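You operate a simulated robot arm through the tools that you are given. There is no shell and no other tool. Be economical: measure what you need, move in short steps, check, and stop when the job is done.

You are at the controls of a simulated robot arm. One attempt, no reset.

Task
Take the leaf mould and put it on top of the yellow dough. Put two of the hearth stones from the top of the table on the end of the table by the dresser. Take the red log from the top of the table and put it on the black hob trivet. Put one of the brown eggs from the low board of the bread shelf in the iron pan. Fetch the tallow dish and set it on the cream plate. Take the tin cup and leave it on the yellow-rimmed plate. Pull the side bench drawer open. The order is free. Set down upright: leaf mould, hearth stone, tin cup.

Only the result counts: the job must be done as asked and must still hold three seconds after the hand-in. Knocking over, shifting, dropping, spilling or breaking anything else fails it.

Robot
A 6-joint arm with a fingered hand on a trunk, on a base that drives. Base frame: it is fixed to the floor where the robot stands at the start and does not move with it; the origin is under the middle of the robot, x ahead of it, y to its left, z up. Units: m, degrees, N and s.
With the tool pointing down near the work surface it reaches from about 0.12 to 0.86 m from the robot's upright axis, wherever it stands. Its first joint turns from -166.0 to 166.0 degrees. Places, roughly: brown egg (6x5x5 cm) [-0.8, -0.5, 0.5]; cream plate (18x18x3 cm) [-1.1, 0.9, 0.8]; end of the table by the dresser [1.5, 0, 0.8]; hearth stone (5x5x10 cm) [0.8, -0.4, 0.8]; hob trivet (16x16x3 cm) [1.3, 0.2, 0.8]; iron pan (33x19x7 cm) [0.6, 3.2, 0.3]; leaf mould (7x7x8 cm) [0.5, -0.7, 1.5]; red log (5x14x5 cm) [1.6, -0.2, 0.8]; side bench drawer [-1.2, 1.2, 0.7]; tallow dish (9x9x3 cm) [-1.3, 1.8, 0.3]; tin cup (9x7x7 cm) [-0.6, 2.6, 0.8]; yellow dough (9x9x5 cm) [-1.1, 1.2, 0.8]; yellow-rimmed plate (16x16x3 cm) [1.4, 3.5, 1.1]. Payload 5 kg.
Tool frame: the origin (TCP) lies between the finger pads and is the grasp point; the fingertips stand 0.043 m ahead of it; z points along the fingers, y is the line along which they close. Largest opening 0.144 m; the body of the gripper starts 0.05 m behind the TCP. The gripper is a hand of 5 fingers: y runs from the thumb to the fingers, the wrist lies at [-0.021, -0.133, -0.233] in the tool frame, and closing takes about 1.5 s.
Orientation is that of the tool frame in the base frame, as [roll, pitch, yaw] about the fixed x, y, z axes, in that order (R = Rz(yaw) Ry(pitch) Rx(roll)). With the fingers straight down and the wrist toward the robot, the tool's x, y and z point along [0, 1, 0], [1, 0, 0] and [0, 0, -1] of the base frame.

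Tools
- The arm moves only by the tool send_rows. Its argument "targets" is a list of rows, each a list of 6 numbers: the shift along the base's x, y, z in units of 40 mm (1.0 is 40 mm), then the turn, a rotation vector about the base's x, y, z in units of 4 degrees (1.0 is 4 degrees). In form: [[dx, dy, dz, rx, ry, rz], ...]. A call has 1 to 10 rows; each row shifts and turns the commanded pose from where the row before left it. "hand" is the opening, from 0 (shut) to 1 (fully open), set as the call begins (left out, the last holds). A call with a number of a shift or a turn outside -1 to 1 is refused whole. Rows are played at 5 a second. More than 0.05 m and 8.6 degrees between two rows, or a gripper value outside its range, and nothing of the call is played. Where a pose cannot be reached the arm comes as near as it can. A force on the tool above 40 N (or 10 N above the force at the start of the call, whichever is more), or a blocked arm, ends the call early, and 0.2 s more pass. The fingers move at their own pace (about 0.072 m/s each) and stop on an object; they squeeze with about 33 N. The grip force told is the motor's: it shows also when the fingers shut on nothing. Time passes only in rows, and 0.2 s behind the last, so rows that do not move let the fingers close. The reply holds the time, the measured pose of the TCP, the force on the tool along the base axes, the opening and the grip force, in the units named above and with some noise, with the torque about the TCP (base axes, N m) and any sound that the robot's microphone picked up, and new pictures: "show" is both (left out), scene, wrist or none.
- Cameras (640 x 400 px; columns grow to the right, rows downward): "scene" is now at [-0.0543, 0.0653, 1.4244]; the picture's right is [-0.98, -0.20, 0.00], its down [-0.11, 0.55, -0.83] and it looks along [0.16, -0.81, -0.56] (base axes); focal length 214 px, centre (320, 200). "wrist" rides on the gripper at [0.086, -0.109, -0.168] in the tool frame; the picture's right is [-0.80, 0.28, -0.53], its down [-0.54, -0.73, 0.42] and it looks along [-0.27, 0.63, 0.73] (tool axes); focal length 275 px, centre (320, 200). There is no depth. A picture from a camera that has moved, and an enlarged one, comes with that camera's place and axes in the base frame and with its lens. The place of the scene camera against the robot may be out by one fixed shift of up to 0.018 m in any direction.
- raise_lower(by): slides the trunk up (or, below 0, down) by that many m; the arm and the scene camera ride with it, the base frame stays. It gives what a move gives, with no picture.
- roll_base(legs): drives the robot by 1 to 6 legs, each [ahead, left, turn to the left] in m, m and degrees, along the robot's own axes; the way and the turn of a leg run together, so that a leg with both is an arc; at most 1.5 m and 180 degrees a leg. The arm and the cameras ride along, it lands a little off, and it stops where it bumps. It gives what a move gives, and a new picture of the scene camera.
- set_fingers(index, middle, ring, little, thumb_bend, thumb_turn): sets how far each is bent, from 0 (flat) to 1 (curled in); at 0.3 the hand is open as for a grip, at 0.7 the pads meet at the TCP. One left out holds its place. A second passes; each finger stops where it meets its share of the squeeze, and holds until it gets a number again. A gripper value or a shape takes the hand back. It gives what a move gives, with no picture; readings hold the bend of each and the force on index, middle, ring, little, thumb and palm. thumb_turn goes from beside the hand (0) to across from the fingers (1), as for a grip.
- set_grasp(shape): the hand has 5 fingers and takes this shape, open, in about a second: jaw (thumb against the fingers, like two jaws); tri (thumb and two fingers); tip (a fingertip pinch); poke (one finger out to press); point (the index stretched); flat (the hand flat); cup (the hand cupped); fist (a fist). The gripper value then closes the fingers along that shape, each until it touches; the sizes above hold for jaw. It gives what a move gives, with no picture.
- turn_head(pan, tilt): turns the head with the scene camera to pan (to the left, within 155 degrees either way) and tilt (down, from -29 to 69), counted from straight ahead of the robot. It gives what a move gives, and a new picture of the scene camera.
- enlarge(camera, box): a new picture of the part [left, top, right, bottom] of that camera's present view, enlarged. The clock stands still meanwhile.
- job_done(): hands the job in; it is judged then, once.

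Work in short steps. Places have to be worked out from the pictures, the camera data and where the tool is seen: move nearer, look again, correct. Check each grasp and each placing, and mend what went wrong. You have 217 turns and 260 pictures in all, those below and enlarged ones among them. Open the gripper and draw the arm clear of the work before you hand the job in, unless the task says otherwise; then end with one line.

The tools are called after "Call:" as name(argument=value, ...) on one line, values as JSON. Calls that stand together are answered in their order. send_rows: Moves the arm, as the interface text tells. Its arguments: {"type":"object","properties":{"targets":{"type":"array","items":{"type":"array","items":{"type":"number"}}},"hand":{"type":"number"},"show":{"type":"string","enum":["both","scene","wrist","none"]}},"required":["targets"]} The other tools are called the same way: raise_lower (by) slides the trunk up or down; set_grasp (shape) gives the hand a shape; set_fingers (index, middle, ring, little, thumb_bend, thumb_turn) moves the fingers one by one; roll_base (legs) drives the base; turn_head (pan, tilt) turns the head that bears the scene camera; enlarge (camera, box) takes an enlarged picture of a part of a camera's view; job_done () hands the job in.

At the start:

```text
clock: 0.0
eef_pos: [0.2696, -0.3242, 0.9993]
tool_rot: [-180.0, 0.0, 89.9]
force: [-0.9, 0.0, 0.4]
torque: [0.0, -0.01, -0.01]
gripper_width: 0.1436
grasp_force: 0.1
shape: jaw
bend: [0.3, 0.3, 0.3, 0.3, 0.3, 0.98]
finger forces: [0.0, 0.1, 0.0, 0.1, 0.0, 0.0]
trunk travel left (down, up): [-0.325, 0.265]
robot x, y, heading: [0.0021, -0.0036, -0.1]
head pan, tilt: [-78.5, 34.1]
```

scene: 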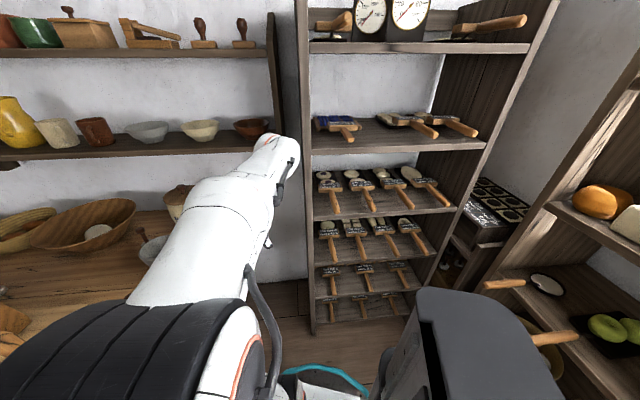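
wrist: 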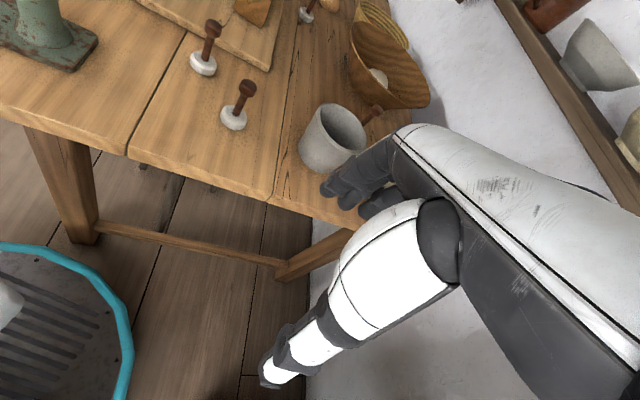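

The start view shows shelves to the robot's right and a table ahead. I'll look around with the head first.

Call:
turn_head(pan=0, tilt=30)

Call:
turn_head(pan=-40, tilt=20)

Call:
turn_head(pan=70, tilt=30)

Call:
turn_head(pan=140, tilt=30)

Call:
turn_head(pan=-150, tilt=30)

```text
clock: 1.5
eef_pos: [0.2689, -0.3236, 0.9999]
tool_rot: [-179.9, 0.0, 90.0]
force: [-0.1, 0.3, 0.6]
torque: [0.01, 0.01, 0.01]
gripper_width: 0.1434
grasp_force: 0.1
shape: jaw
bend: [0.3, 0.3, 0.3, 0.3, 0.3, 0.98]
finger forces: [0.0, 0.0, 0.1, 0.1, 0.0, 0.0]
trunk travel left (down, up): [-0.325, 0.265]
robot x, y, heading: [-0.0002, 0.0021, 0.2]
head pan, tilt: [0.0, 30.0]
camera scene: at [0.0185, 0.152, 1.4308], right [0.0, -1.0, 0.0], down [-0.5, 0.0, -0.87], along [0.87, 0.0, -0.5], focal length 214 px, centre (320, 200)
```

scene: 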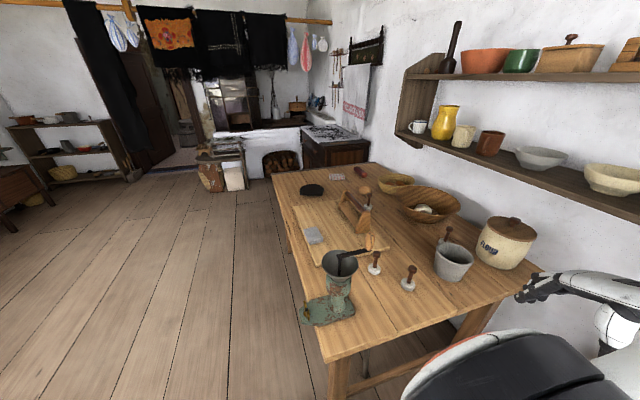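

```text
clock: 2.6
eef_pos: [0.269, -0.3237, 0.9995]
tool_rot: [180.0, 0.0, 90.0]
force: [-0.3, 0.5, 0.3]
torque: [0.0, 0.0, -0.04]
gripper_width: 0.1438
grasp_force: 0.1
shape: jaw
bend: [0.3, 0.3, 0.3, 0.3, 0.3, 0.98]
finger forces: [0.0, 0.0, 0.1, 0.1, 0.0, 0.1]
trunk travel left (down, up): [-0.325, 0.265]
robot x, y, heading: [0.0024, -0.0001, 0.0]
head pan, tilt: [-40.0, 20.0]
camera scene: at [-0.0005, 0.0923, 1.4468], right [-0.64, -0.77, 0.0], down [-0.26, 0.22, -0.94], along [0.72, -0.6, -0.34], focal length 214 px, centre (320, 200)
```

scene: 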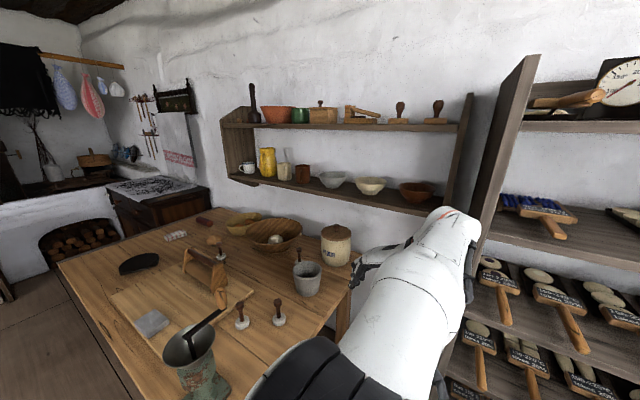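

```text
clock: 4.5
eef_pos: [0.2694, -0.3234, 1.0014]
tool_rot: [-179.9, 0.0, 90.0]
force: [-0.5, -0.3, -0.8]
torque: [0.05, 0.01, -0.01]
gripper_width: 0.1436
grasp_force: 0.0
shape: jaw
bend: [0.3, 0.3, 0.3, 0.3, 0.3, 0.98]
finger forces: [0.0, 0.0, 0.0, 0.0, 0.0, 0.0]
trunk travel left (down, up): [-0.325, 0.265]
robot x, y, heading: [0.0017, 0.0005, 0.1]
head pan, tilt: [70.0, 30.0]
camera scene: at [-0.0409, 0.2371, 1.4308], right [0.94, -0.34, 0.0], down [-0.17, -0.47, -0.87], along [0.3, 0.81, -0.5], focal length 214 px, centre (320, 200)
```

scene: 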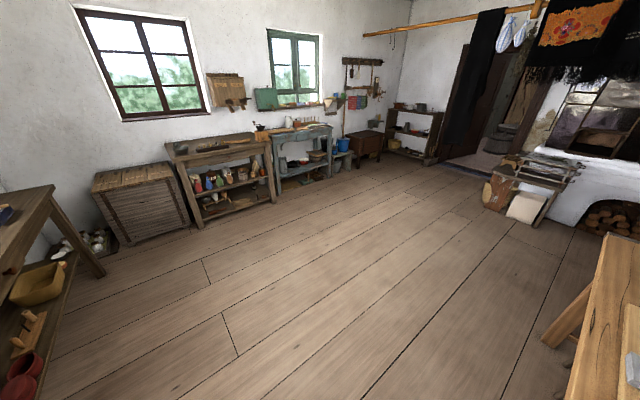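

```text
clock: 5.9
eef_pos: [0.2687, -0.3233, 0.9997]
tool_rot: [-180.0, -0.1, 89.9]
force: [-0.4, -0.1, 0.5]
torque: [-0.02, 0.01, -0.02]
gripper_width: 0.1437
grasp_force: 0.0
shape: jaw
bend: [0.3, 0.3, 0.3, 0.3, 0.3, 0.98]
finger forces: [0.0, 0.0, 0.0, 0.1, 0.1, 0.0]
trunk travel left (down, up): [-0.325, 0.265]
robot x, y, heading: [-0.0013, 0.0019, 0.0]
head pan, tilt: [140.0, 30.0]
camera scene: at [-0.1412, 0.2103, 1.4308], right [0.64, 0.77, 0.0], down [0.38, -0.32, -0.87], along [-0.66, 0.56, -0.5], focal length 214 px, centre (320, 200)
```

scene: 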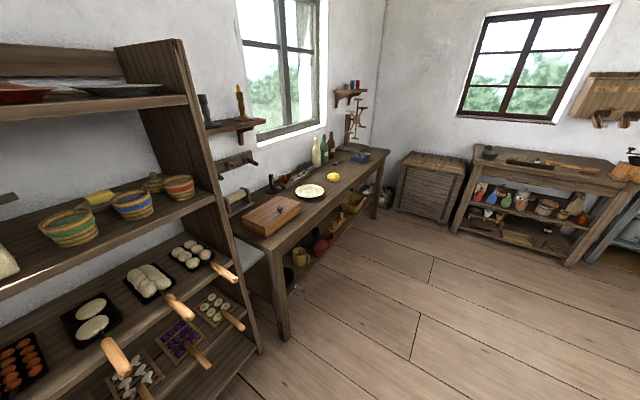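

```text
clock: 9.8
eef_pos: [0.2687, -0.3232, 1.0017]
tool_rot: [-180.0, 0.0, 90.0]
force: [0.1, 0.1, 0.4]
torque: [-0.03, 0.01, -0.03]
gripper_width: 0.144
grasp_force: 0.0
shape: jaw
bend: [0.3, 0.3, 0.3, 0.3, 0.3, 0.98]
finger forces: [0.1, 0.1, 0.1, 0.0, 0.0, 0.0]
trunk travel left (down, up): [-0.325, 0.265]
robot x, y, heading: [-0.0037, -0.0008, 0.0]
head pan, tilt: [-150.0, 30.0]
camera scene: at [-0.1502, 0.1068, 1.4308], right [-0.5, 0.87, 0.0], down [0.43, 0.25, -0.87], along [-0.75, -0.43, -0.5], focal length 214 px, centre (320, 200)
```

scene: 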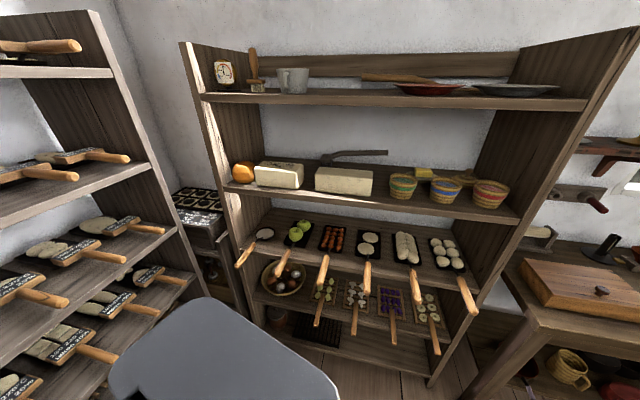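

The main table is ahead. I turn back to it and enlarge its contents and the shelf above.

Call:
turn_head(pan=-15, tilt=30)

Call:
enlarge(camera="scene", box=[140, 130, 460, 330])

```text
clock: 12.0
eef_pos: [0.269, -0.324, 0.9992]
tool_rot: [-179.9, 0.0, 89.9]
force: [0.7, 0.3, -0.7]
torque: [0.01, 0.02, 0.03]
gripper_width: 0.1435
grasp_force: 0.1
shape: jaw
bend: [0.3, 0.3, 0.3, 0.3, 0.3, 0.98]
finger forces: [0.0, 0.0, 0.1, 0.0, 0.1, 0.1]
trunk travel left (down, up): [-0.325, 0.265]
robot x, y, heading: [-0.0002, -0.0035, -0.0]
head pan, tilt: [-15.0, 30.0]
camera scene: at [0.0154, 0.1286, 1.4308], right [-0.26, -0.97, 0.0], down [-0.48, 0.13, -0.87], along [0.84, -0.22, -0.5], focal length 214 px, centre (320, 200)
```

scene: 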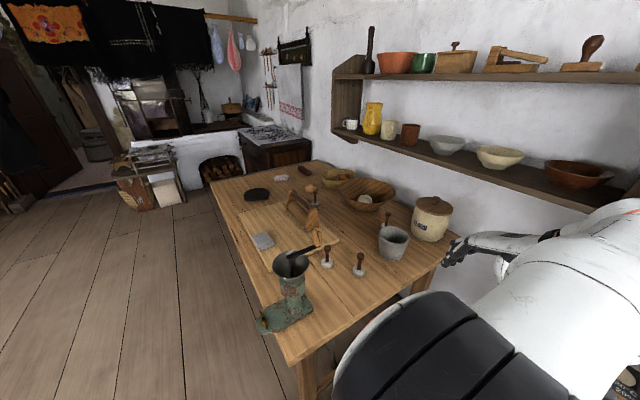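

```text
2.00 times, centred on (300, 230) of scene
camera zoom: at [0.0154, 0.1286, 1.4308], right [-0.26, -0.97, 0.0], down [-0.48, 0.13, -0.87], along [0.84, -0.22, -0.5], focal length 429 px, centre (360, 140)
```

zoom: 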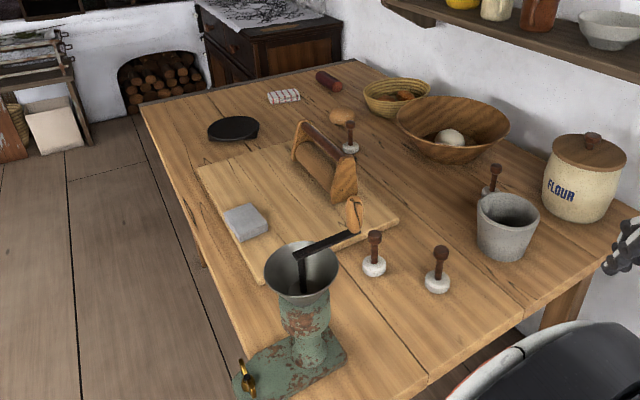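

Four hearth stones (white puck with brown peg) stand on the table; black disc trivet; red log at far end. Next I look at the stamps on the top shelf for the leaf mould.

Call:
turn_head(pan=-60, tilt=5)

Call:
enlarge(camera="scene", box=[220, 120, 380, 220])

```text
clock: 13.1
eef_pos: [0.2697, -0.3236, 1.0005]
tool_rot: [-180.0, 0.0, 90.0]
force: [0.8, 0.1, 0.4]
torque: [-0.02, 0.03, -0.01]
gripper_width: 0.144
grasp_force: 0.1
shape: jaw
bend: [0.3, 0.3, 0.3, 0.3, 0.3, 0.98]
finger forces: [0.1, 0.0, 0.0, 0.0, 0.0, 0.0]
trunk travel left (down, up): [-0.325, 0.265]
robot x, y, heading: [0.0001, 0.001, 0.1]
head pan, tilt: [-60.0, 5.0]
camera scene: at [-0.0259, 0.0726, 1.4711], right [-0.87, -0.5, 0.0], down [-0.04, 0.08, -1.0], along [0.5, -0.86, -0.09], focal length 214 px, centre (320, 200)
```

scene: 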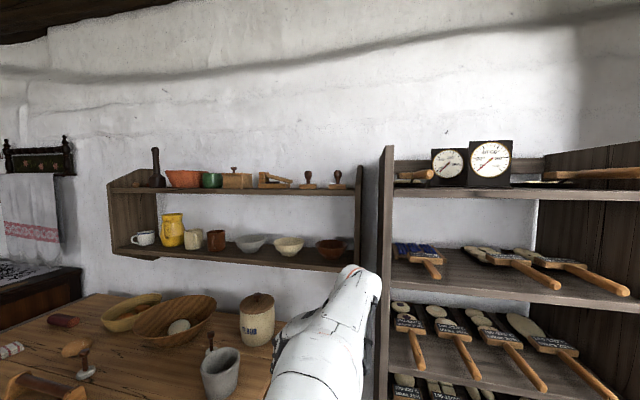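

```text
4.00 times, centred on (300, 170) of scene
camera zoom: at [-0.0259, 0.0726, 1.4711], right [-0.87, -0.5, 0.0], down [-0.04, 0.08, -1.0], along [0.5, -0.86, -0.09], focal length 858 px, centre (400, 320)
```

zoom: 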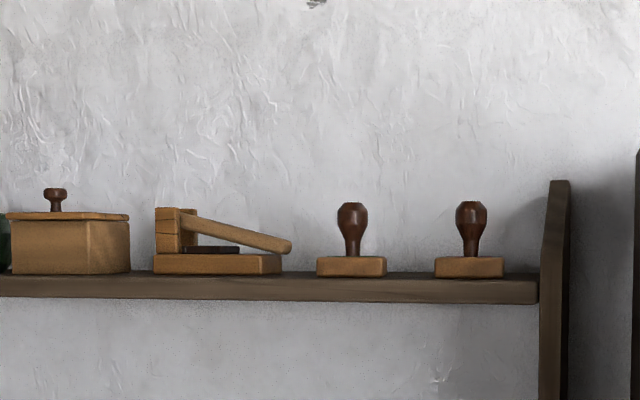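

The left stamp sits at about (0.47, -0.68, shelf top 1.44) and matches the listed leaf mould. I edge the base toward it and raise the trunk.

Call:
roll_base(legs=[[0.0, -0.1, 0]])

Call:
raise_lower(by=0.26)

```text
clock: 14.3
eef_pos: [0.2686, -0.4244, 1.001]
tool_rot: [180.0, 0.1, 89.9]
force: [0.2, 0.0, -0.5]
torque: [-0.07, 0.0, 0.0]
gripper_width: 0.1437
grasp_force: 0.1
shape: jaw
bend: [0.3, 0.3, 0.3, 0.3, 0.3, 0.98]
finger forces: [0.0, 0.0, 0.0, 0.1, 0.0, 0.0]
trunk travel left (down, up): [-0.325, 0.265]
robot x, y, heading: [-0.0033, -0.0989, 0.2]
head pan, tilt: [-60.0, 5.0]
camera scene: at [-0.0259, -0.0273, 1.4712], right [-0.87, -0.5, 0.0], down [-0.04, 0.08, -1.0], along [0.5, -0.86, -0.09], focal length 214 px, centre (320, 200)
```

scene: 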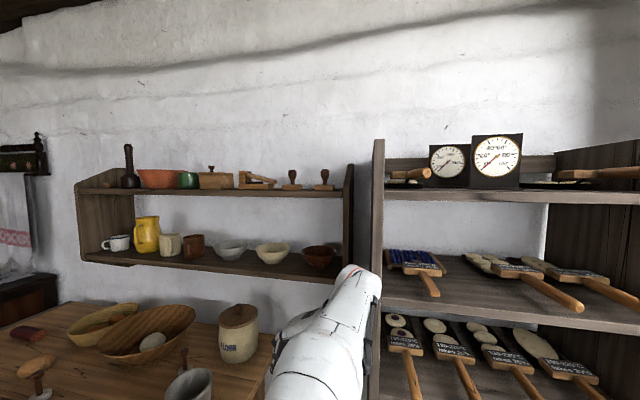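

```text
clock: 16.9
eef_pos: [0.2685, -0.4246, 1.2601]
tool_rot: [-180.0, 0.1, 89.9]
force: [-0.1, 0.0, 0.4]
torque: [0.01, -0.02, 0.03]
gripper_width: 0.1434
grasp_force: 0.0
shape: jaw
bend: [0.3, 0.3, 0.3, 0.3, 0.3, 0.98]
finger forces: [0.0, 0.0, 0.0, 0.1, 0.1, 0.1]
trunk travel left (down, up): [-0.585, 0.005]
robot x, y, heading: [0.0023, -0.1011, -0.1]
head pan, tilt: [-60.0, 5.0]
```

The trunk is at the top. I lift the arm to above the shelf height while turning the hand toward the shelf.

Call:
send_rows(targets=[[0, 0, 0.95, 0, 0, -1], [0, 0, 0.95, 0, 0, -1], [0, 0, 0.95, 0, 0, -1], [0, 0, 0.95, 0, 0, -1], [0, 0, 0.95, 0, 0, -1], [0, 0, 0.95, 0, 0, -1], [0, 0, 0.95, 0, 0, -1], [0, 0, 0.95, 0, 0, -1], [0, 0, 0.95, 0, 0, -1]])

```text
clock: 18.9
eef_pos: [0.2675, -0.4259, 1.6044]
tool_rot: [-179.9, 0.0, 53.7]
force: [-0.2, 0.2, -0.3]
torque: [0.02, 0.05, 0.01]
gripper_width: 0.1436
grasp_force: 0.1
shape: jaw
bend: [0.3, 0.3, 0.3, 0.3, 0.3, 0.98]
finger forces: [0.0, 0.0, 0.0, 0.1, 0.1, 0.1]
trunk travel left (down, up): [-0.585, 0.005]
robot x, y, heading: [0.0012, -0.0984, -0.0]
head pan, tilt: [-60.0, 5.0]
camera scene: at [-0.0258, -0.0277, 1.7311], right [-0.87, -0.5, 0.0], down [-0.04, 0.08, -1.0], along [0.5, -0.86, -0.09], focal length 214 px, centre (320, 200)
camera wrist: at [0.2308, -0.293, 1.7713], right [-0.24, -0.81, 0.53], down [-0.91, -0.01, -0.42], along [0.35, -0.58, -0.73], focal length 275 px, centre (320, 200)
```

scene: 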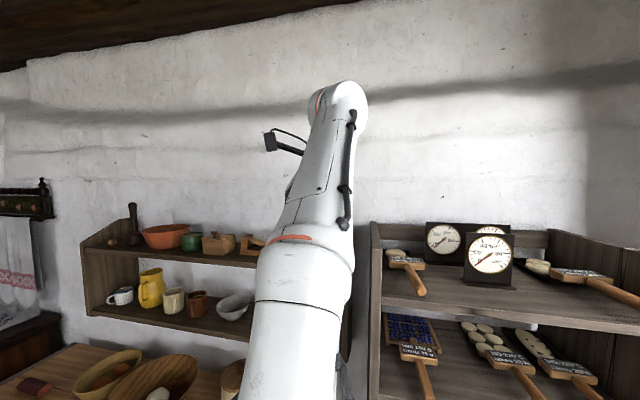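
wrist: 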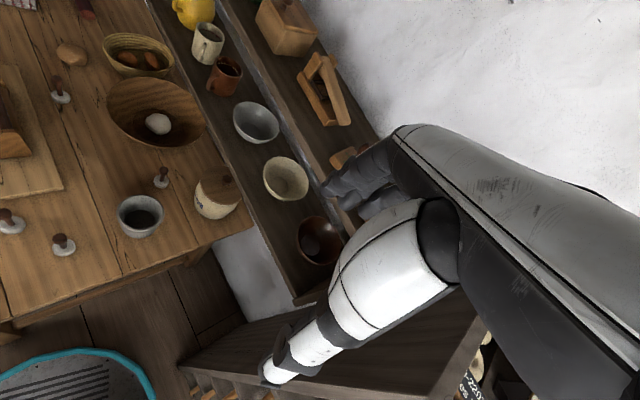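

The hand is above shelf height. I move most of the way toward the mould at about (0.465, -0.67) and look.

Call:
send_rows(targets=[[0.7, -0.85, 0, 0, 0, 0], [0.7, -0.85, 0, 0, 0, 0], [0.7, -0.85, 0, 0, 0, 0], [0.7, -0.85, 0, 0, 0, 0], [0.7, -0.85, 0, 0, 0, 0]])

```text
clock: 20.1
eef_pos: [0.405, -0.5577, 1.5604]
tool_rot: [-179.8, -0.1, 54.0]
force: [0.9, -1.8, -0.8]
torque: [0.11, 0.15, 0.06]
gripper_width: 0.1442
grasp_force: 0.2
shape: jaw
bend: [0.3, 0.3, 0.3, 0.3, 0.3, 0.98]
finger forces: [0.0, 0.1, 0.0, 0.0, 0.0, 0.0]
out of reach, approached as far as the arm can: row 3, 4, 5
trunk travel left (down, up): [-0.585, 0.005]
robot x, y, heading: [-0.0024, -0.1021, 0.0]
head pan, tilt: [-60.0, 5.0]
camera scene: at [-0.0236, -0.0295, 1.7312], right [-0.87, -0.5, 0.0], down [-0.04, 0.08, -1.0], along [0.5, -0.86, -0.09], focal length 214 px, centre (320, 200)
camera wrist: at [0.3687, -0.4253, 1.7271], right [-0.24, -0.81, 0.53], down [-0.91, -0.01, -0.42], along [0.35, -0.58, -0.73], focal length 275 px, centre (320, 200)
```

scene: 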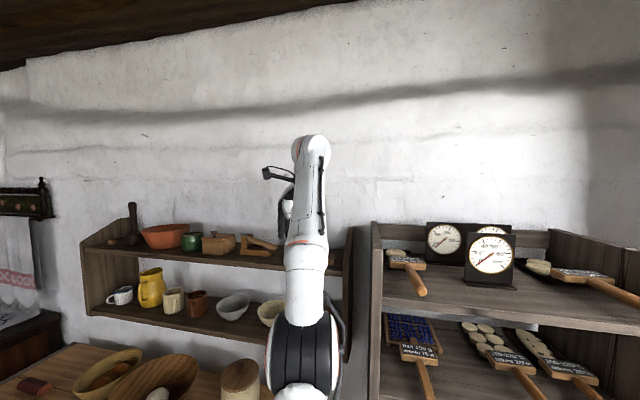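
wrist: 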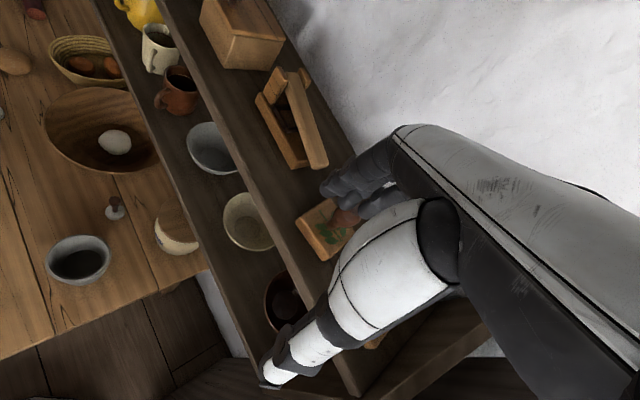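

A leaf is painted on it, so the mould is confirmed. It is just out of reach, so I back the hand off a bit and up, then bring the base closer.

Call:
send_rows(targets=[[-0.8, 0.9, 0.5, 0, 0, 0], [-0.8, 0.9, 0.5, 0, 0, 0]], show="none")

Call:
roll_base(legs=[[0.05, -0.1, 0]])

```text
refused: row 1 steps farther than a row can; nothing moved
```

```text
clock: 21.4
eef_pos: [0.4519, -0.658, 1.5605]
tool_rot: [-179.9, -0.1, 53.8]
force: [0.5, -0.4, -0.8]
torque: [0.11, 0.04, 0.02]
gripper_width: 0.1443
grasp_force: 0.0
shape: jaw
bend: [0.3, 0.3, 0.3, 0.3, 0.3, 0.98]
finger forces: [0.0, 0.0, 0.1, 0.0, 0.0, 0.0]
trunk travel left (down, up): [-0.585, 0.005]
robot x, y, heading: [0.0475, -0.1991, -0.2]
head pan, tilt: [-60.0, 5.0]
camera scene: at [0.0253, -0.1276, 1.7312], right [-0.87, -0.5, 0.0], down [-0.04, 0.08, -1.0], along [0.49, -0.86, -0.09], focal length 214 px, centre (320, 200)
```

scene: 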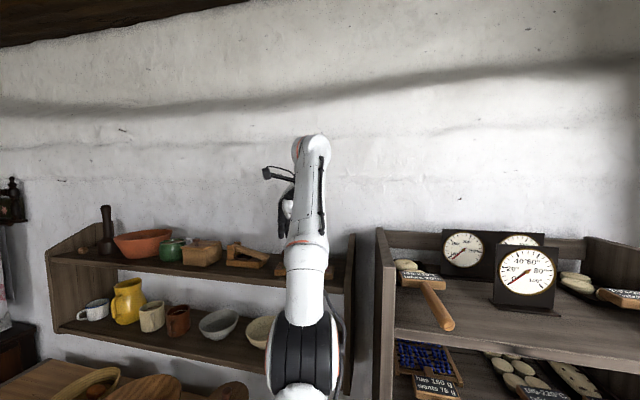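

The base moved as planned, with no contact forces. I check the wrist view.

Call:
send_rows(targets=[[0, 0, 0, 0, 0, 0]], show="wrist")

Call:
enlarge(camera="wrist", box=[240, 150, 400, 250])

```text
clock: 21.8
eef_pos: [0.4512, -0.6558, 1.5605]
tool_rot: [-180.0, -0.1, 53.8]
force: [-0.6, -0.3, -0.4]
torque: [0.01, 0.02, 0.0]
gripper_width: 0.1441
grasp_force: 0.0
shape: jaw
bend: [0.3, 0.3, 0.3, 0.3, 0.3, 0.98]
finger forces: [0.0, 0.0, 0.0, 0.1, 0.0, 0.0]
trunk travel left (down, up): [-0.585, 0.005]
robot x, y, heading: [0.0533, -0.1979, 0.0]
head pan, tilt: [-60.0, 5.0]
camera wrist: at [0.4155, -0.5234, 1.728], right [-0.24, -0.81, 0.53], down [-0.91, -0.01, -0.42], along [0.35, -0.58, -0.73], focal length 275 px, centre (320, 200)
```

wrist: 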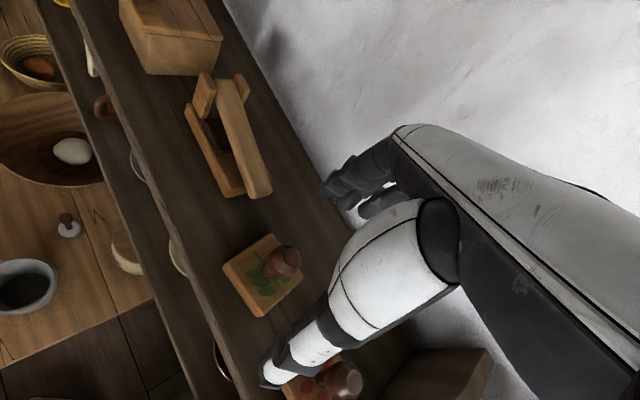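

```text
4.00 times, centred on (320, 200) of wrist
camera zoom: at [0.4155, -0.5234, 1.728], right [-0.24, -0.81, 0.53], down [-0.91, -0.01, -0.42], along [0.35, -0.58, -0.73], focal length 1101 px, centre (320, 200)
```

zoom: 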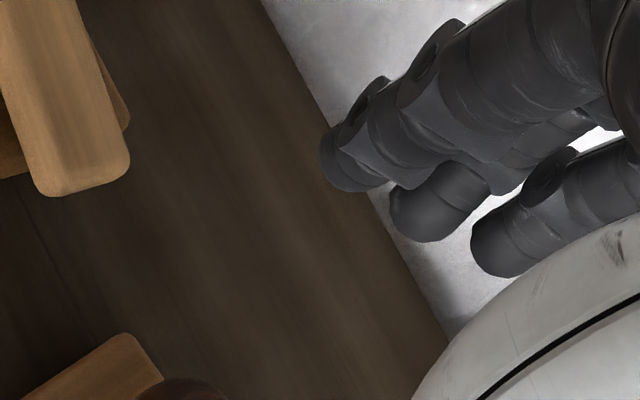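

Knob at about (0.460, -0.640). I centre over it, narrow the fingers and turn the hand so it closes perpendicular to the shelf, clear of the wooden plane beside it.

Call:
send_rows(targets=[[0.02, 0.04, 0, 0, 0, -1], [0.02, 0.04, 0, 0, 0, -1], [0.02, 0.04, 0, 0, 0, -1], [0.02, 0.04, 0, 0, 0, -1], [0.02, 0.04, 0, 0, 0, -1], [0.02, 0.04, 0, 0, 0, -1], [0.02, 0.04, 0, 0, 0, -1], [0.02, 0.04, 0, 0, 0, -1], [0.02, 0.04, 0, 0, 0, -1], [0.02, 0.04, 0, 0, 0, -1]], hand=0.55, show="wrist")

```text
clock: 23.9
eef_pos: [0.4594, -0.6401, 1.5614]
tool_rot: [-179.8, 0.0, 13.7]
force: [-0.4, -1.0, 0.7]
torque: [0.02, 0.03, 0.06]
gripper_width: 0.0796
grasp_force: 0.2
shape: jaw
bend: [0.74, 0.43, 0.4, 0.4, 0.68, 1.0]
finger forces: [0.0, 0.0, 0.0, 0.0, 0.0, 0.0]
trunk travel left (down, up): [-0.585, 0.005]
robot x, y, heading: [0.049, -0.2006, -0.3]
head pan, tilt: [-60.0, 5.0]
camera wrist: at [0.5187, -0.515, 1.7277], right [-0.71, -0.47, 0.53], down [-0.7, 0.58, -0.42], along [-0.11, -0.67, -0.73], focal length 275 px, centre (320, 200)
```

wrist: 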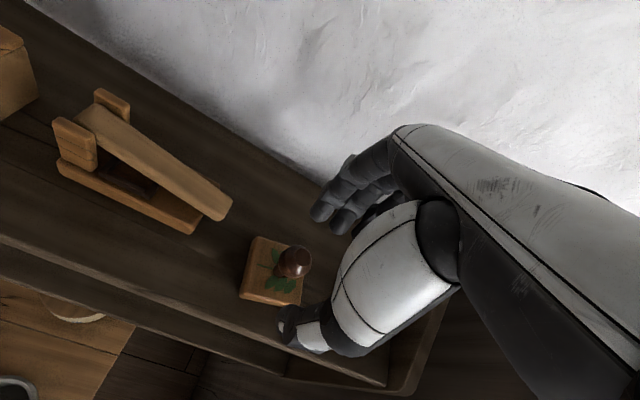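

The knob measures (0.467, -0.639). I shift slightly and descend to knob height.

Call:
send_rows(targets=[[0.18, 0.02, -0.4, 0, 0, 0], [0, 0, -0.4, 0, 0, 0], [0, 0, -0.4, 0, 0, 0], [0, 0, -0.25, 0, 0, 0]], show="wrist")

```text
clock: 24.9
eef_pos: [0.4666, -0.6389, 1.5041]
tool_rot: [-180.0, 0.0, 13.7]
force: [0.5, 0.4, 0.0]
torque: [-0.01, 0.01, -0.02]
gripper_width: 0.0795
grasp_force: 0.0
shape: jaw
bend: [0.74, 0.43, 0.4, 0.4, 0.68, 1.0]
finger forces: [0.1, 0.0, 0.0, 0.0, 0.1, 0.0]
trunk travel left (down, up): [-0.585, 0.005]
robot x, y, heading: [0.0504, -0.1936, -0.1]
head pan, tilt: [-60.0, 5.0]
camera wrist: at [0.5244, -0.5127, 1.6704], right [-0.71, -0.47, 0.53], down [-0.7, 0.58, -0.42], along [-0.11, -0.67, -0.73], focal length 275 px, centre (320, 200)
```

wrist: 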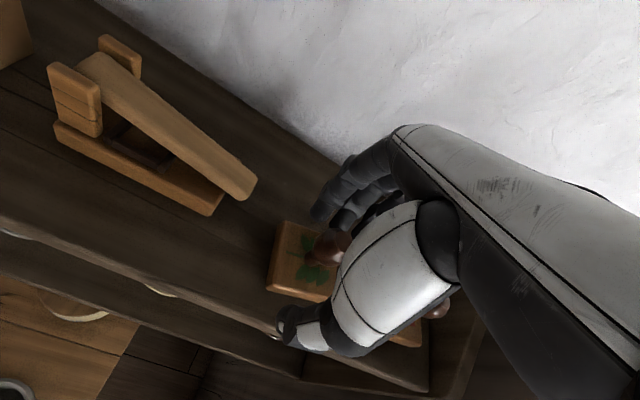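

The knob is between the fingers. I close the hand and give it time.

Call:
send_rows(targets=[[0, 0, 0, 0, 0, 0], [0, 0, 0, 0, 0, 0], [0, 0, 0, 0, 0, 0], [0, 0, 0, 0, 0, 0], [0, 0, 0, 0, 0, 0], [0, 0, 0, 0, 0, 0], [0, 0, 0, 0, 0, 0], [0, 0, 0, 0, 0, 0]], hand=0, show="wrist")

```text
clock: 26.8
eef_pos: [0.4662, -0.6392, 1.5027]
tool_rot: [-180.0, 0.0, 13.8]
force: [0.2, 0.6, -1.8]
torque: [0.01, 0.02, 0.0]
gripper_width: 0.0184
grasp_force: 32.8
shape: jaw
bend: [0.72, 0.62, 0.68, 0.67, 0.78, 1.0]
finger forces: [16.8, 10.6, 0.1, 0.0, 17.8, 0.0]
trunk travel left (down, up): [-0.585, 0.005]
robot x, y, heading: [0.0505, -0.1997, -0.5]
head pan, tilt: [-60.0, 5.0]
camera wrist: at [0.5246, -0.513, 1.6703], right [-0.71, -0.47, 0.53], down [-0.7, 0.58, -0.42], along [-0.11, -0.67, -0.73], focal length 275 px, centre (320, 200)
```

wrist: 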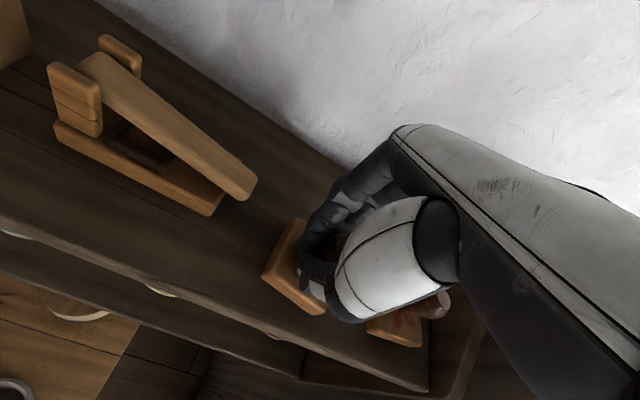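

The fingers hold something with 33 N. I lift and check.

Call:
send_rows(targets=[[0, 0, 0.5, 0, 0, 0], [0, 0, 0.5, 0, 0, 0], [-0.2, 0.3, 0.5, 0, 0, 0], [-0.5, 0.7, 0.3, 0, 0, 0], [-0.5, 0.7, 0.3, 0, 0, 0], [-0.5, 0.8, 0.3, 0, 0, 0]])

```text
clock: 28.1
eef_pos: [0.3974, -0.5376, 1.5994]
tool_rot: [179.9, -0.1, 13.6]
force: [-0.5, 1.0, -0.1]
torque: [-0.03, -0.04, 0.01]
gripper_width: 0.0186
grasp_force: 33.1
shape: jaw
bend: [0.72, 0.62, 0.68, 0.67, 0.78, 1.0]
finger forces: [17.2, 10.6, 0.1, 0.1, 17.9, 0.1]
trunk travel left (down, up): [-0.585, 0.005]
robot x, y, heading: [0.0514, -0.2012, -0.1]
head pan, tilt: [-60.0, 5.0]
camera scene: at [0.0234, -0.1247, 1.7311], right [-0.87, -0.5, 0.0], down [-0.04, 0.07, -1.0], along [0.49, -0.86, -0.09], focal length 214 px, centre (320, 200)
camera wrist: at [0.4553, -0.4114, 1.7664], right [-0.71, -0.47, 0.53], down [-0.7, 0.58, -0.42], along [-0.11, -0.67, -0.73], focal length 275 px, centre (320, 200)
```

scene: 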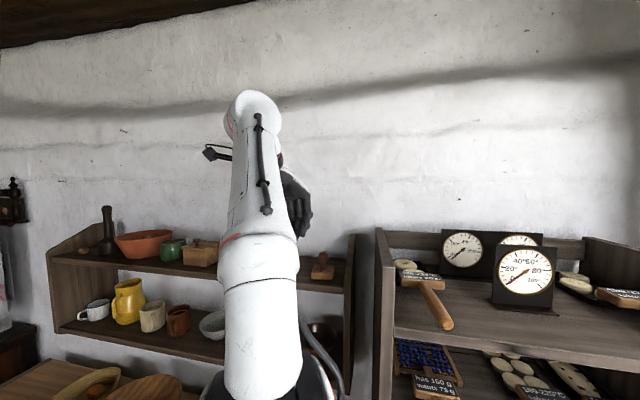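
wrist: 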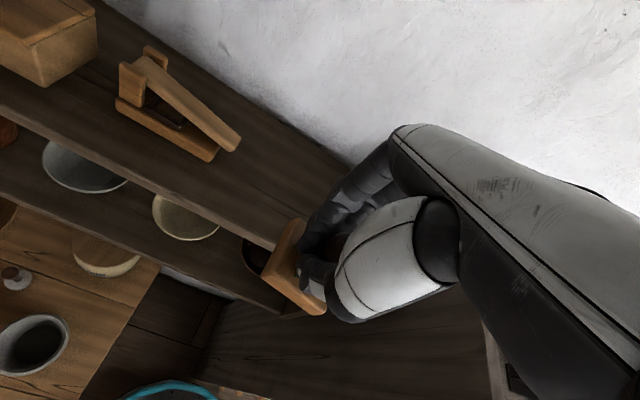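

The mould is held but looks tilted. I enlarge to judge its attitude.

Call:
enlarge(camera="wrist", box=[220, 180, 380, 340])

```text
2.50 times, centred on (300, 260) of wrist
camera zoom: at [0.4553, -0.4114, 1.7664], right [-0.71, -0.47, 0.53], down [-0.7, 0.58, -0.42], along [-0.11, -0.67, -0.73], focal length 688 px, centre (370, 50)
```

zoom: 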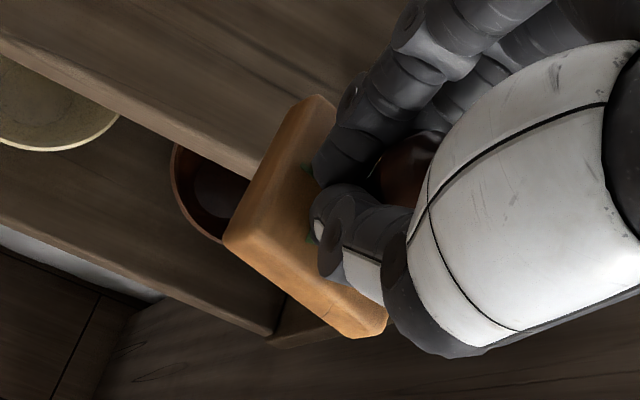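

The mould is firmly held, mostly yawed. I drive back away from the shelf, left, then turn so the arm faces the side bench, looking on arrival.

Call:
roll_base(legs=[[-0.2, 0.25, 0], [-0.1, 0.6, 0], [0, 0, 117], [0, 0, 117]])

Call:
turn_head(pan=-35, tilt=40)

```text
clock: 43.1
eef_pos: [-0.7334, 0.5375, 1.5984]
tool_rot: [-179.8, 0.0, -109.9]
force: [-0.4, -0.4, -0.4]
torque: [0.02, -0.04, 0.02]
gripper_width: 0.0182
grasp_force: 32.5
shape: jaw
bend: [0.72, 0.62, 0.68, 0.67, 0.78, 1.0]
finger forces: [19.1, 10.5, 0.0, 0.0, 17.3, 0.0]
trunk travel left (down, up): [-0.585, 0.005]
robot x, y, heading: [-0.2569, 0.6419, -123.6]
head pan, tilt: [-60.0, 5.0]
camera scene: at [-0.1992, 0.6051, 1.7312], right [0.07, 1.0, 0.0], down [0.09, -0.01, -1.0], along [-0.99, 0.07, -0.09], focal length 214 px, centre (320, 200)
```

scene: 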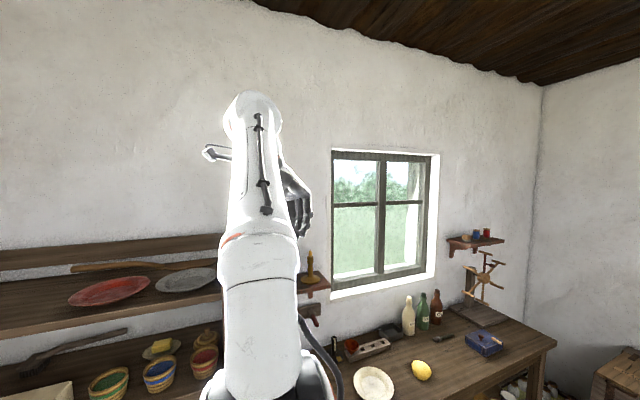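

```text
clock: 44.1
eef_pos: [-0.734, 0.5396, 1.5986]
tool_rot: [-179.9, 0.0, -109.8]
force: [-0.2, 0.9, -0.8]
torque: [-0.04, 0.01, -0.03]
gripper_width: 0.0185
grasp_force: 32.8
shape: jaw
bend: [0.72, 0.62, 0.68, 0.67, 0.78, 1.0]
finger forces: [19.2, 10.5, 0.0, 0.0, 17.3, 0.0]
trunk travel left (down, up): [-0.585, 0.005]
robot x, y, heading: [-0.2566, 0.6381, -124.0]
head pan, tilt: [-35.0, 40.0]
camera scene: at [-0.187, 0.5683, 1.6755], right [-0.36, 0.93, 0.0], down [0.6, 0.23, -0.77], along [-0.72, -0.28, -0.64], focal length 214 px, centre (320, 200)
```

scene: 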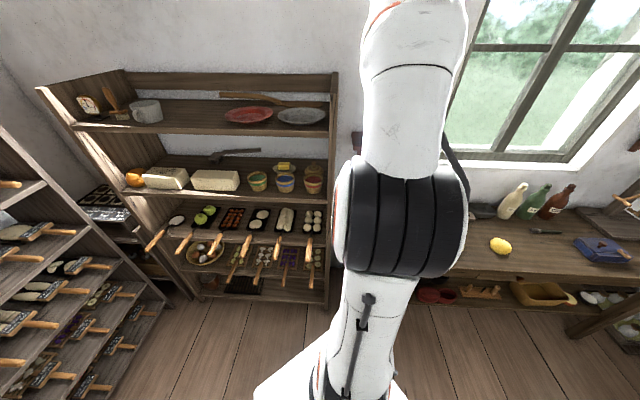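

The bench is to the robot's right-hand side now. I drive to about (-0.55, 1.2) in front of it and look at it.

Call:
roll_base(legs=[[-0.3, -0.558, 0]])

Call:
turn_head(pan=-65, tilt=55)

```text
clock: 47.6
eef_pos: [-1.0293, 1.1024, 1.5999]
tool_rot: [-179.9, -0.1, -110.4]
force: [0.6, -0.2, -0.9]
torque: [-0.01, 0.0, 0.04]
gripper_width: 0.0182
grasp_force: 32.9
shape: jaw
bend: [0.72, 0.62, 0.68, 0.67, 0.78, 1.0]
finger forces: [19.2, 10.5, 0.0, 0.1, 17.3, 0.0]
trunk travel left (down, up): [-0.585, 0.005]
robot x, y, heading: [-0.553, 1.2024, -124.3]
head pan, tilt: [-35.0, 40.0]
camera scene: at [-0.4813, 1.1284, 1.6754], right [-0.35, 0.94, 0.0], down [0.6, 0.23, -0.77], along [-0.72, -0.27, -0.64], focal length 214 px, centre (320, 200)
```

scene: 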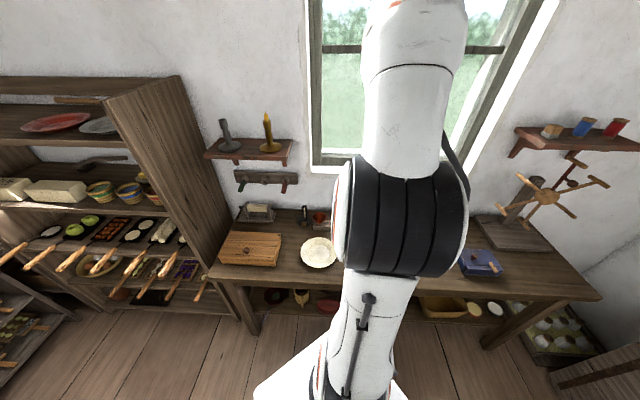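

```text
clock: 48.6
eef_pos: [-1.0295, 1.1035, 1.5979]
tool_rot: [-179.9, 0.0, -110.4]
force: [0.3, -0.5, -1.6]
torque: [-0.04, 0.01, 0.01]
gripper_width: 0.0183
grasp_force: 32.4
shape: jaw
bend: [0.72, 0.62, 0.68, 0.67, 0.78, 1.0]
finger forces: [19.2, 10.5, 0.0, 0.1, 17.3, 0.0]
trunk travel left (down, up): [-0.585, 0.005]
robot x, y, heading: [-0.5505, 1.1991, -124.4]
head pan, tilt: [-65.0, 55.0]
camera scene: at [-0.4726, 1.1696, 1.6548], right [0.16, 0.99, 0.0], down [0.81, -0.13, -0.57], along [-0.57, 0.09, -0.82], focal length 214 px, centre (320, 200)
```

scene: 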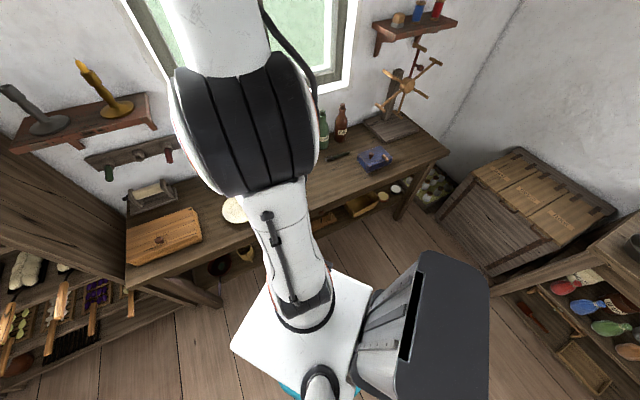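

The arm hides the dough. I lower the trunk so the hand is nearer the bench and look from the wrist.

Call:
raise_lower(by=-0.5)

Call:
send_rows(targets=[[0, 0, 0, 0, 0, 0]])

```text
refused: -0.5 is not a number from -0.4 to 0.4
```

```text
clock: 49.0
eef_pos: [-1.0298, 1.1033, 1.5987]
tool_rot: [-179.9, 0.0, -110.4]
force: [0.6, 0.2, -1.0]
torque: [-0.01, -0.03, -0.02]
gripper_width: 0.0181
grasp_force: 33.1
shape: jaw
bend: [0.72, 0.62, 0.68, 0.67, 0.78, 1.0]
finger forces: [19.1, 10.5, 0.0, 0.0, 17.3, 0.1]
trunk travel left (down, up): [-0.585, 0.005]
robot x, y, heading: [-0.5545, 1.1987, -124.1]
head pan, tilt: [-65.0, 55.0]
camera scene: at [-0.4726, 1.1696, 1.6547], right [0.16, 0.99, 0.0], down [0.81, -0.13, -0.57], along [-0.57, 0.09, -0.82], focal length 214 px, centre (320, 200)
camera wrist: at [-0.957, 0.984, 1.7658], right [0.01, 0.85, 0.53], down [0.87, 0.26, -0.42], along [-0.49, 0.47, -0.73], focal length 275 px, centre (320, 200)
```

scene: 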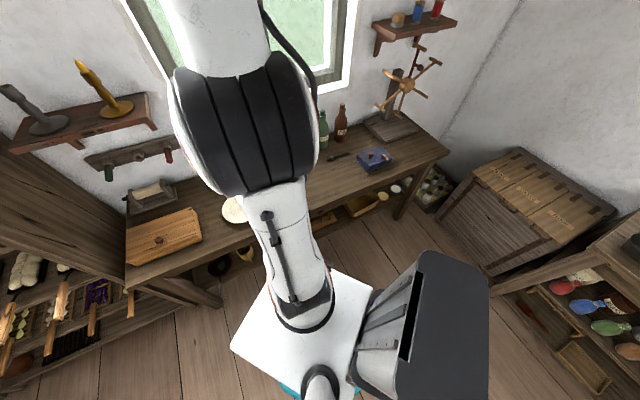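
wrist: 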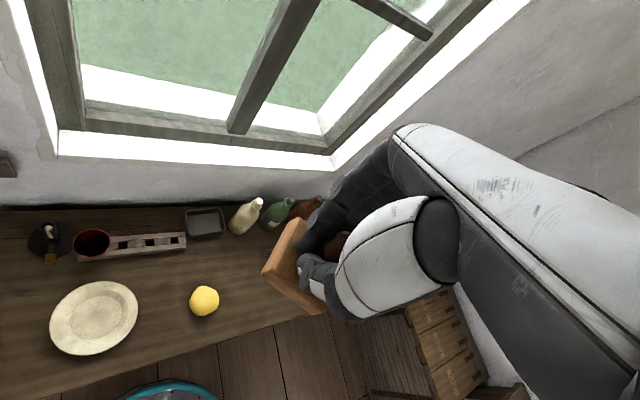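

Dough at about (-1.11, 1.165). I lower the trunk by 0.4 and look again.

Call:
raise_lower(by=-0.4)

Call:
send_rows(targets=[[-0.1, 0, -0.5, 0, 0, 0], [-0.1, 0, -0.5, 0, 0, 0], [-0.1, 0, -0.5, 0, 0, 0], [-0.1, 0, -0.5, 0, 0, 0]])

```text
clock: 52.8
eef_pos: [-1.0282, 1.1029, 1.1988]
tool_rot: [-180.0, 0.0, -110.4]
force: [-0.6, -0.4, -0.2]
torque: [0.01, -0.01, -0.02]
gripper_width: 0.0182
grasp_force: 32.8
shape: jaw
bend: [0.72, 0.62, 0.68, 0.67, 0.78, 1.0]
finger forces: [19.3, 10.6, 0.0, 0.0, 17.3, 0.1]
trunk travel left (down, up): [-0.185, 0.405]
robot x, y, heading: [-0.551, 1.199, -124.4]
head pan, tilt: [-65.0, 55.0]
```

```text
clock: 53.8
eef_pos: [-1.0436, 1.1022, 1.118]
tool_rot: [-179.9, -0.1, -110.4]
force: [-0.3, 0.4, -0.4]
torque: [-0.04, 0.02, 0.02]
gripper_width: 0.0183
grasp_force: 33.5
shape: jaw
bend: [0.72, 0.62, 0.68, 0.67, 0.78, 1.0]
finger forces: [19.6, 10.6, 0.0, 0.1, 17.3, 0.0]
trunk travel left (down, up): [-0.185, 0.405]
robot x, y, heading: [-0.5505, 1.196, -124.3]
head pan, tilt: [-65.0, 55.0]
camera scene: at [-0.4726, 1.1696, 1.2548], right [0.16, 0.99, 0.0], down [0.81, -0.13, -0.57], along [-0.57, 0.09, -0.82], focal length 214 px, centre (320, 200)
camera wrist: at [-0.9719, 0.9839, 1.2856], right [0.01, 0.85, 0.53], down [0.87, 0.26, -0.42], along [-0.49, 0.47, -0.73], focal length 275 px, centre (320, 200)
```

scene: 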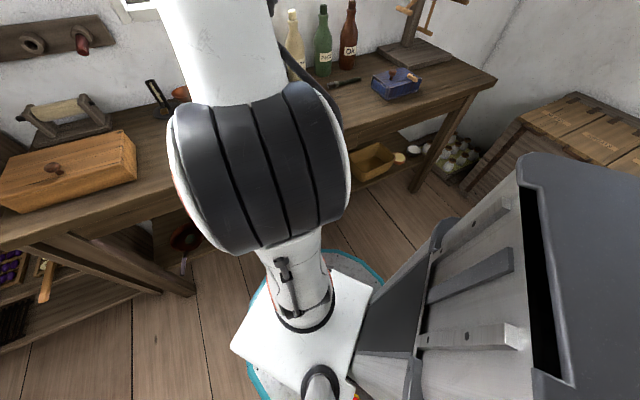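
wrist: 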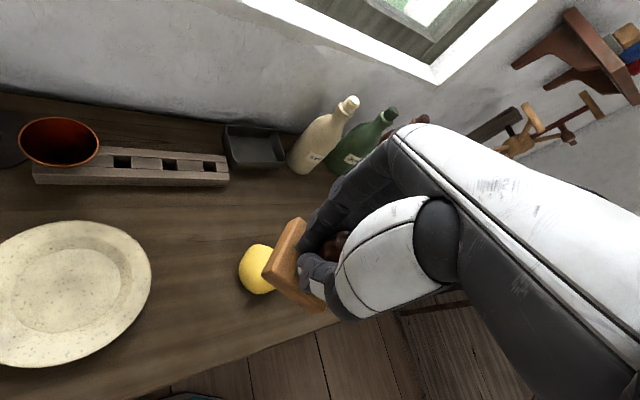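

Dough centre is about (-1.118, 1.168, 0.773). Before placing I enlarge the mould to judge tilt.

Call:
enlarge(camera="wrist", box=[240, 210, 352, 320])

```text
3.64 times, centred on (296, 265) of wrist
camera zoom: at [-0.9719, 0.9839, 1.2856], right [0.01, 0.85, 0.53], down [0.87, 0.26, -0.42], along [-0.49, 0.47, -0.73], focal length 1001 px, centre (407, -36)
```

zoom: 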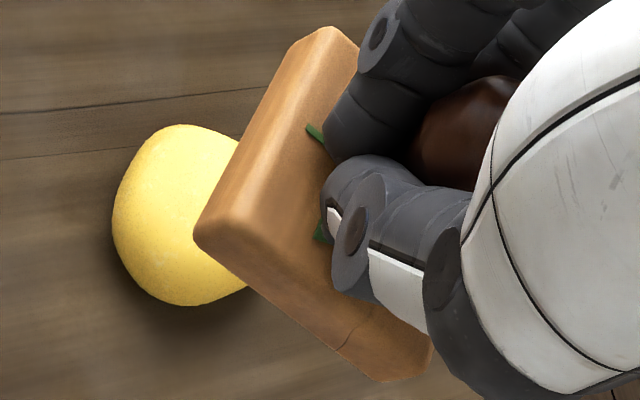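

The block is essentially upright, offset about 2 cm from TCP. I move over the dough and down to just above it.

Call:
send_rows(targets=[[-0.28, 0.19, -0.8, 0, 0, 0], [-0.28, 0.19, -0.8, 0, 0, 0], [-0.28, 0.19, -0.8, 0, 0, 0], [-0.28, 0.19, -0.8, 0, 0, 0], [-0.28, 0.19, -0.8, 0, 0, 0], [-0.28, 0.19, -0.8, 0, 0, 0]], show="wrist")

Call:
enlarge(camera="wrist", box=[220, 200, 352, 330])

```text
clock: 55.2
eef_pos: [-1.1123, 1.1487, 0.9254]
tool_rot: [-180.0, -0.1, -110.4]
force: [0.3, -0.5, -0.5]
torque: [0.02, 0.04, 0.01]
gripper_width: 0.018
grasp_force: 33.2
shape: jaw
bend: [0.72, 0.62, 0.68, 0.67, 0.78, 1.0]
finger forces: [19.8, 10.7, 0.1, 0.0, 17.1, 0.0]
trunk travel left (down, up): [-0.185, 0.405]
robot x, y, heading: [-0.5518, 1.1998, -124.3]
head pan, tilt: [-65.0, 55.0]
camera wrist: at [-1.04, 1.0304, 1.0931], right [0.01, 0.85, 0.53], down [0.87, 0.26, -0.42], along [-0.49, 0.47, -0.73], focal length 275 px, centre (320, 200)
```

wrist: 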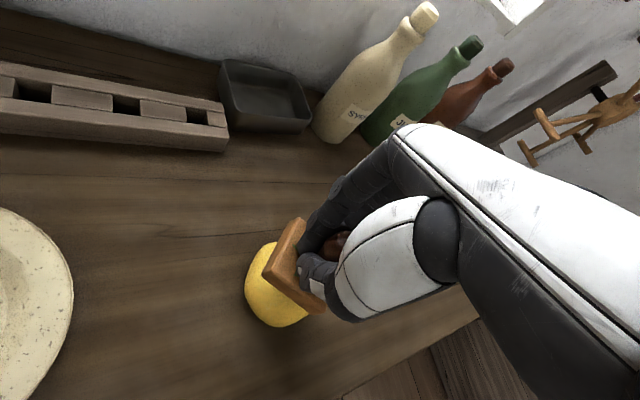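

```text
3.08 times, centred on (286, 265) of wrist
camera zoom: at [-1.04, 1.0304, 1.0931], right [0.01, 0.85, 0.53], down [0.87, 0.26, -0.42], along [-0.49, 0.47, -0.73], focal length 847 px, centre (425, 0)
```

zoom: 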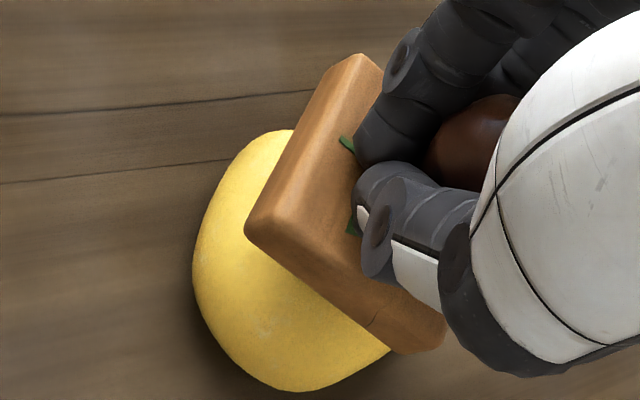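

Alignment is good. I descend until near contact.

Call:
send_rows(targets=[[0, 0, -0.4, 0, 0, 0], [0, 0, -0.4, 0, 0, 0], [0, 0, -0.3, 0, 0, 0], [0, 0, -0.15, 0, 0, 0]], show="wrist")

Call:
enlarge(camera="wrist", box=[220, 200, 352, 330])

```text
clock: 55.9
eef_pos: [-1.1146, 1.1476, 0.9042]
tool_rot: [178.7, -0.4, -110.2]
force: [0.5, -1.0, 12.2]
torque: [0.26, 0.19, 0.0]
gripper_width: 0.0195
grasp_force: 32.7
shape: jaw
bend: [0.72, 0.62, 0.68, 0.67, 0.78, 1.0]
finger forces: [18.6, 15.9, 0.0, 0.0, 31.3, 0.1]
trunk travel left (down, up): [-0.185, 0.405]
robot x, y, heading: [-0.5529, 1.2018, -124.7]
head pan, tilt: [-65.0, 55.0]
stopped in row 3: the force on the tool passed its limit (the readings are from after the stop); the commanded pose is now the measured one
camera wrist: at [-1.0372, 1.0283, 1.0686], right [0.02, 0.85, 0.53], down [0.86, 0.26, -0.44], along [-0.51, 0.47, -0.72], focal length 275 px, centre (320, 200)
```

wrist: 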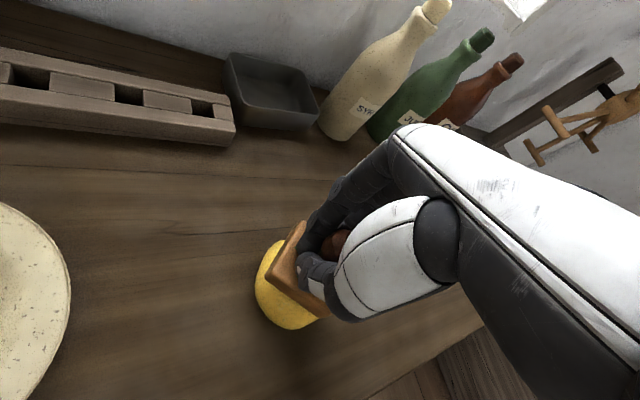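

```text
3.08 times, centred on (286, 265) of wrist
camera zoom: at [-1.0372, 1.0283, 1.0686], right [0.02, 0.85, 0.53], down [0.86, 0.26, -0.44], along [-0.51, 0.47, -0.72], focal length 847 px, centre (425, 0)
```

zoom: 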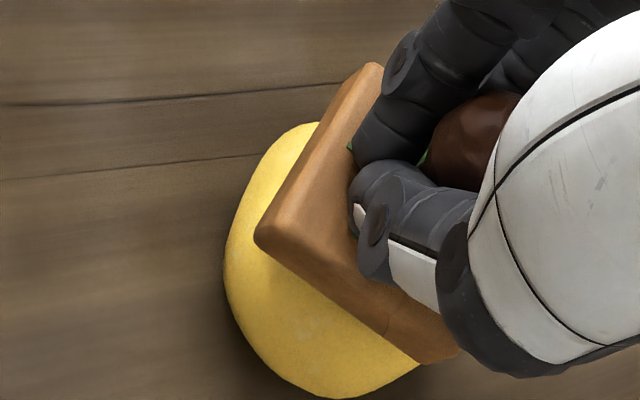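

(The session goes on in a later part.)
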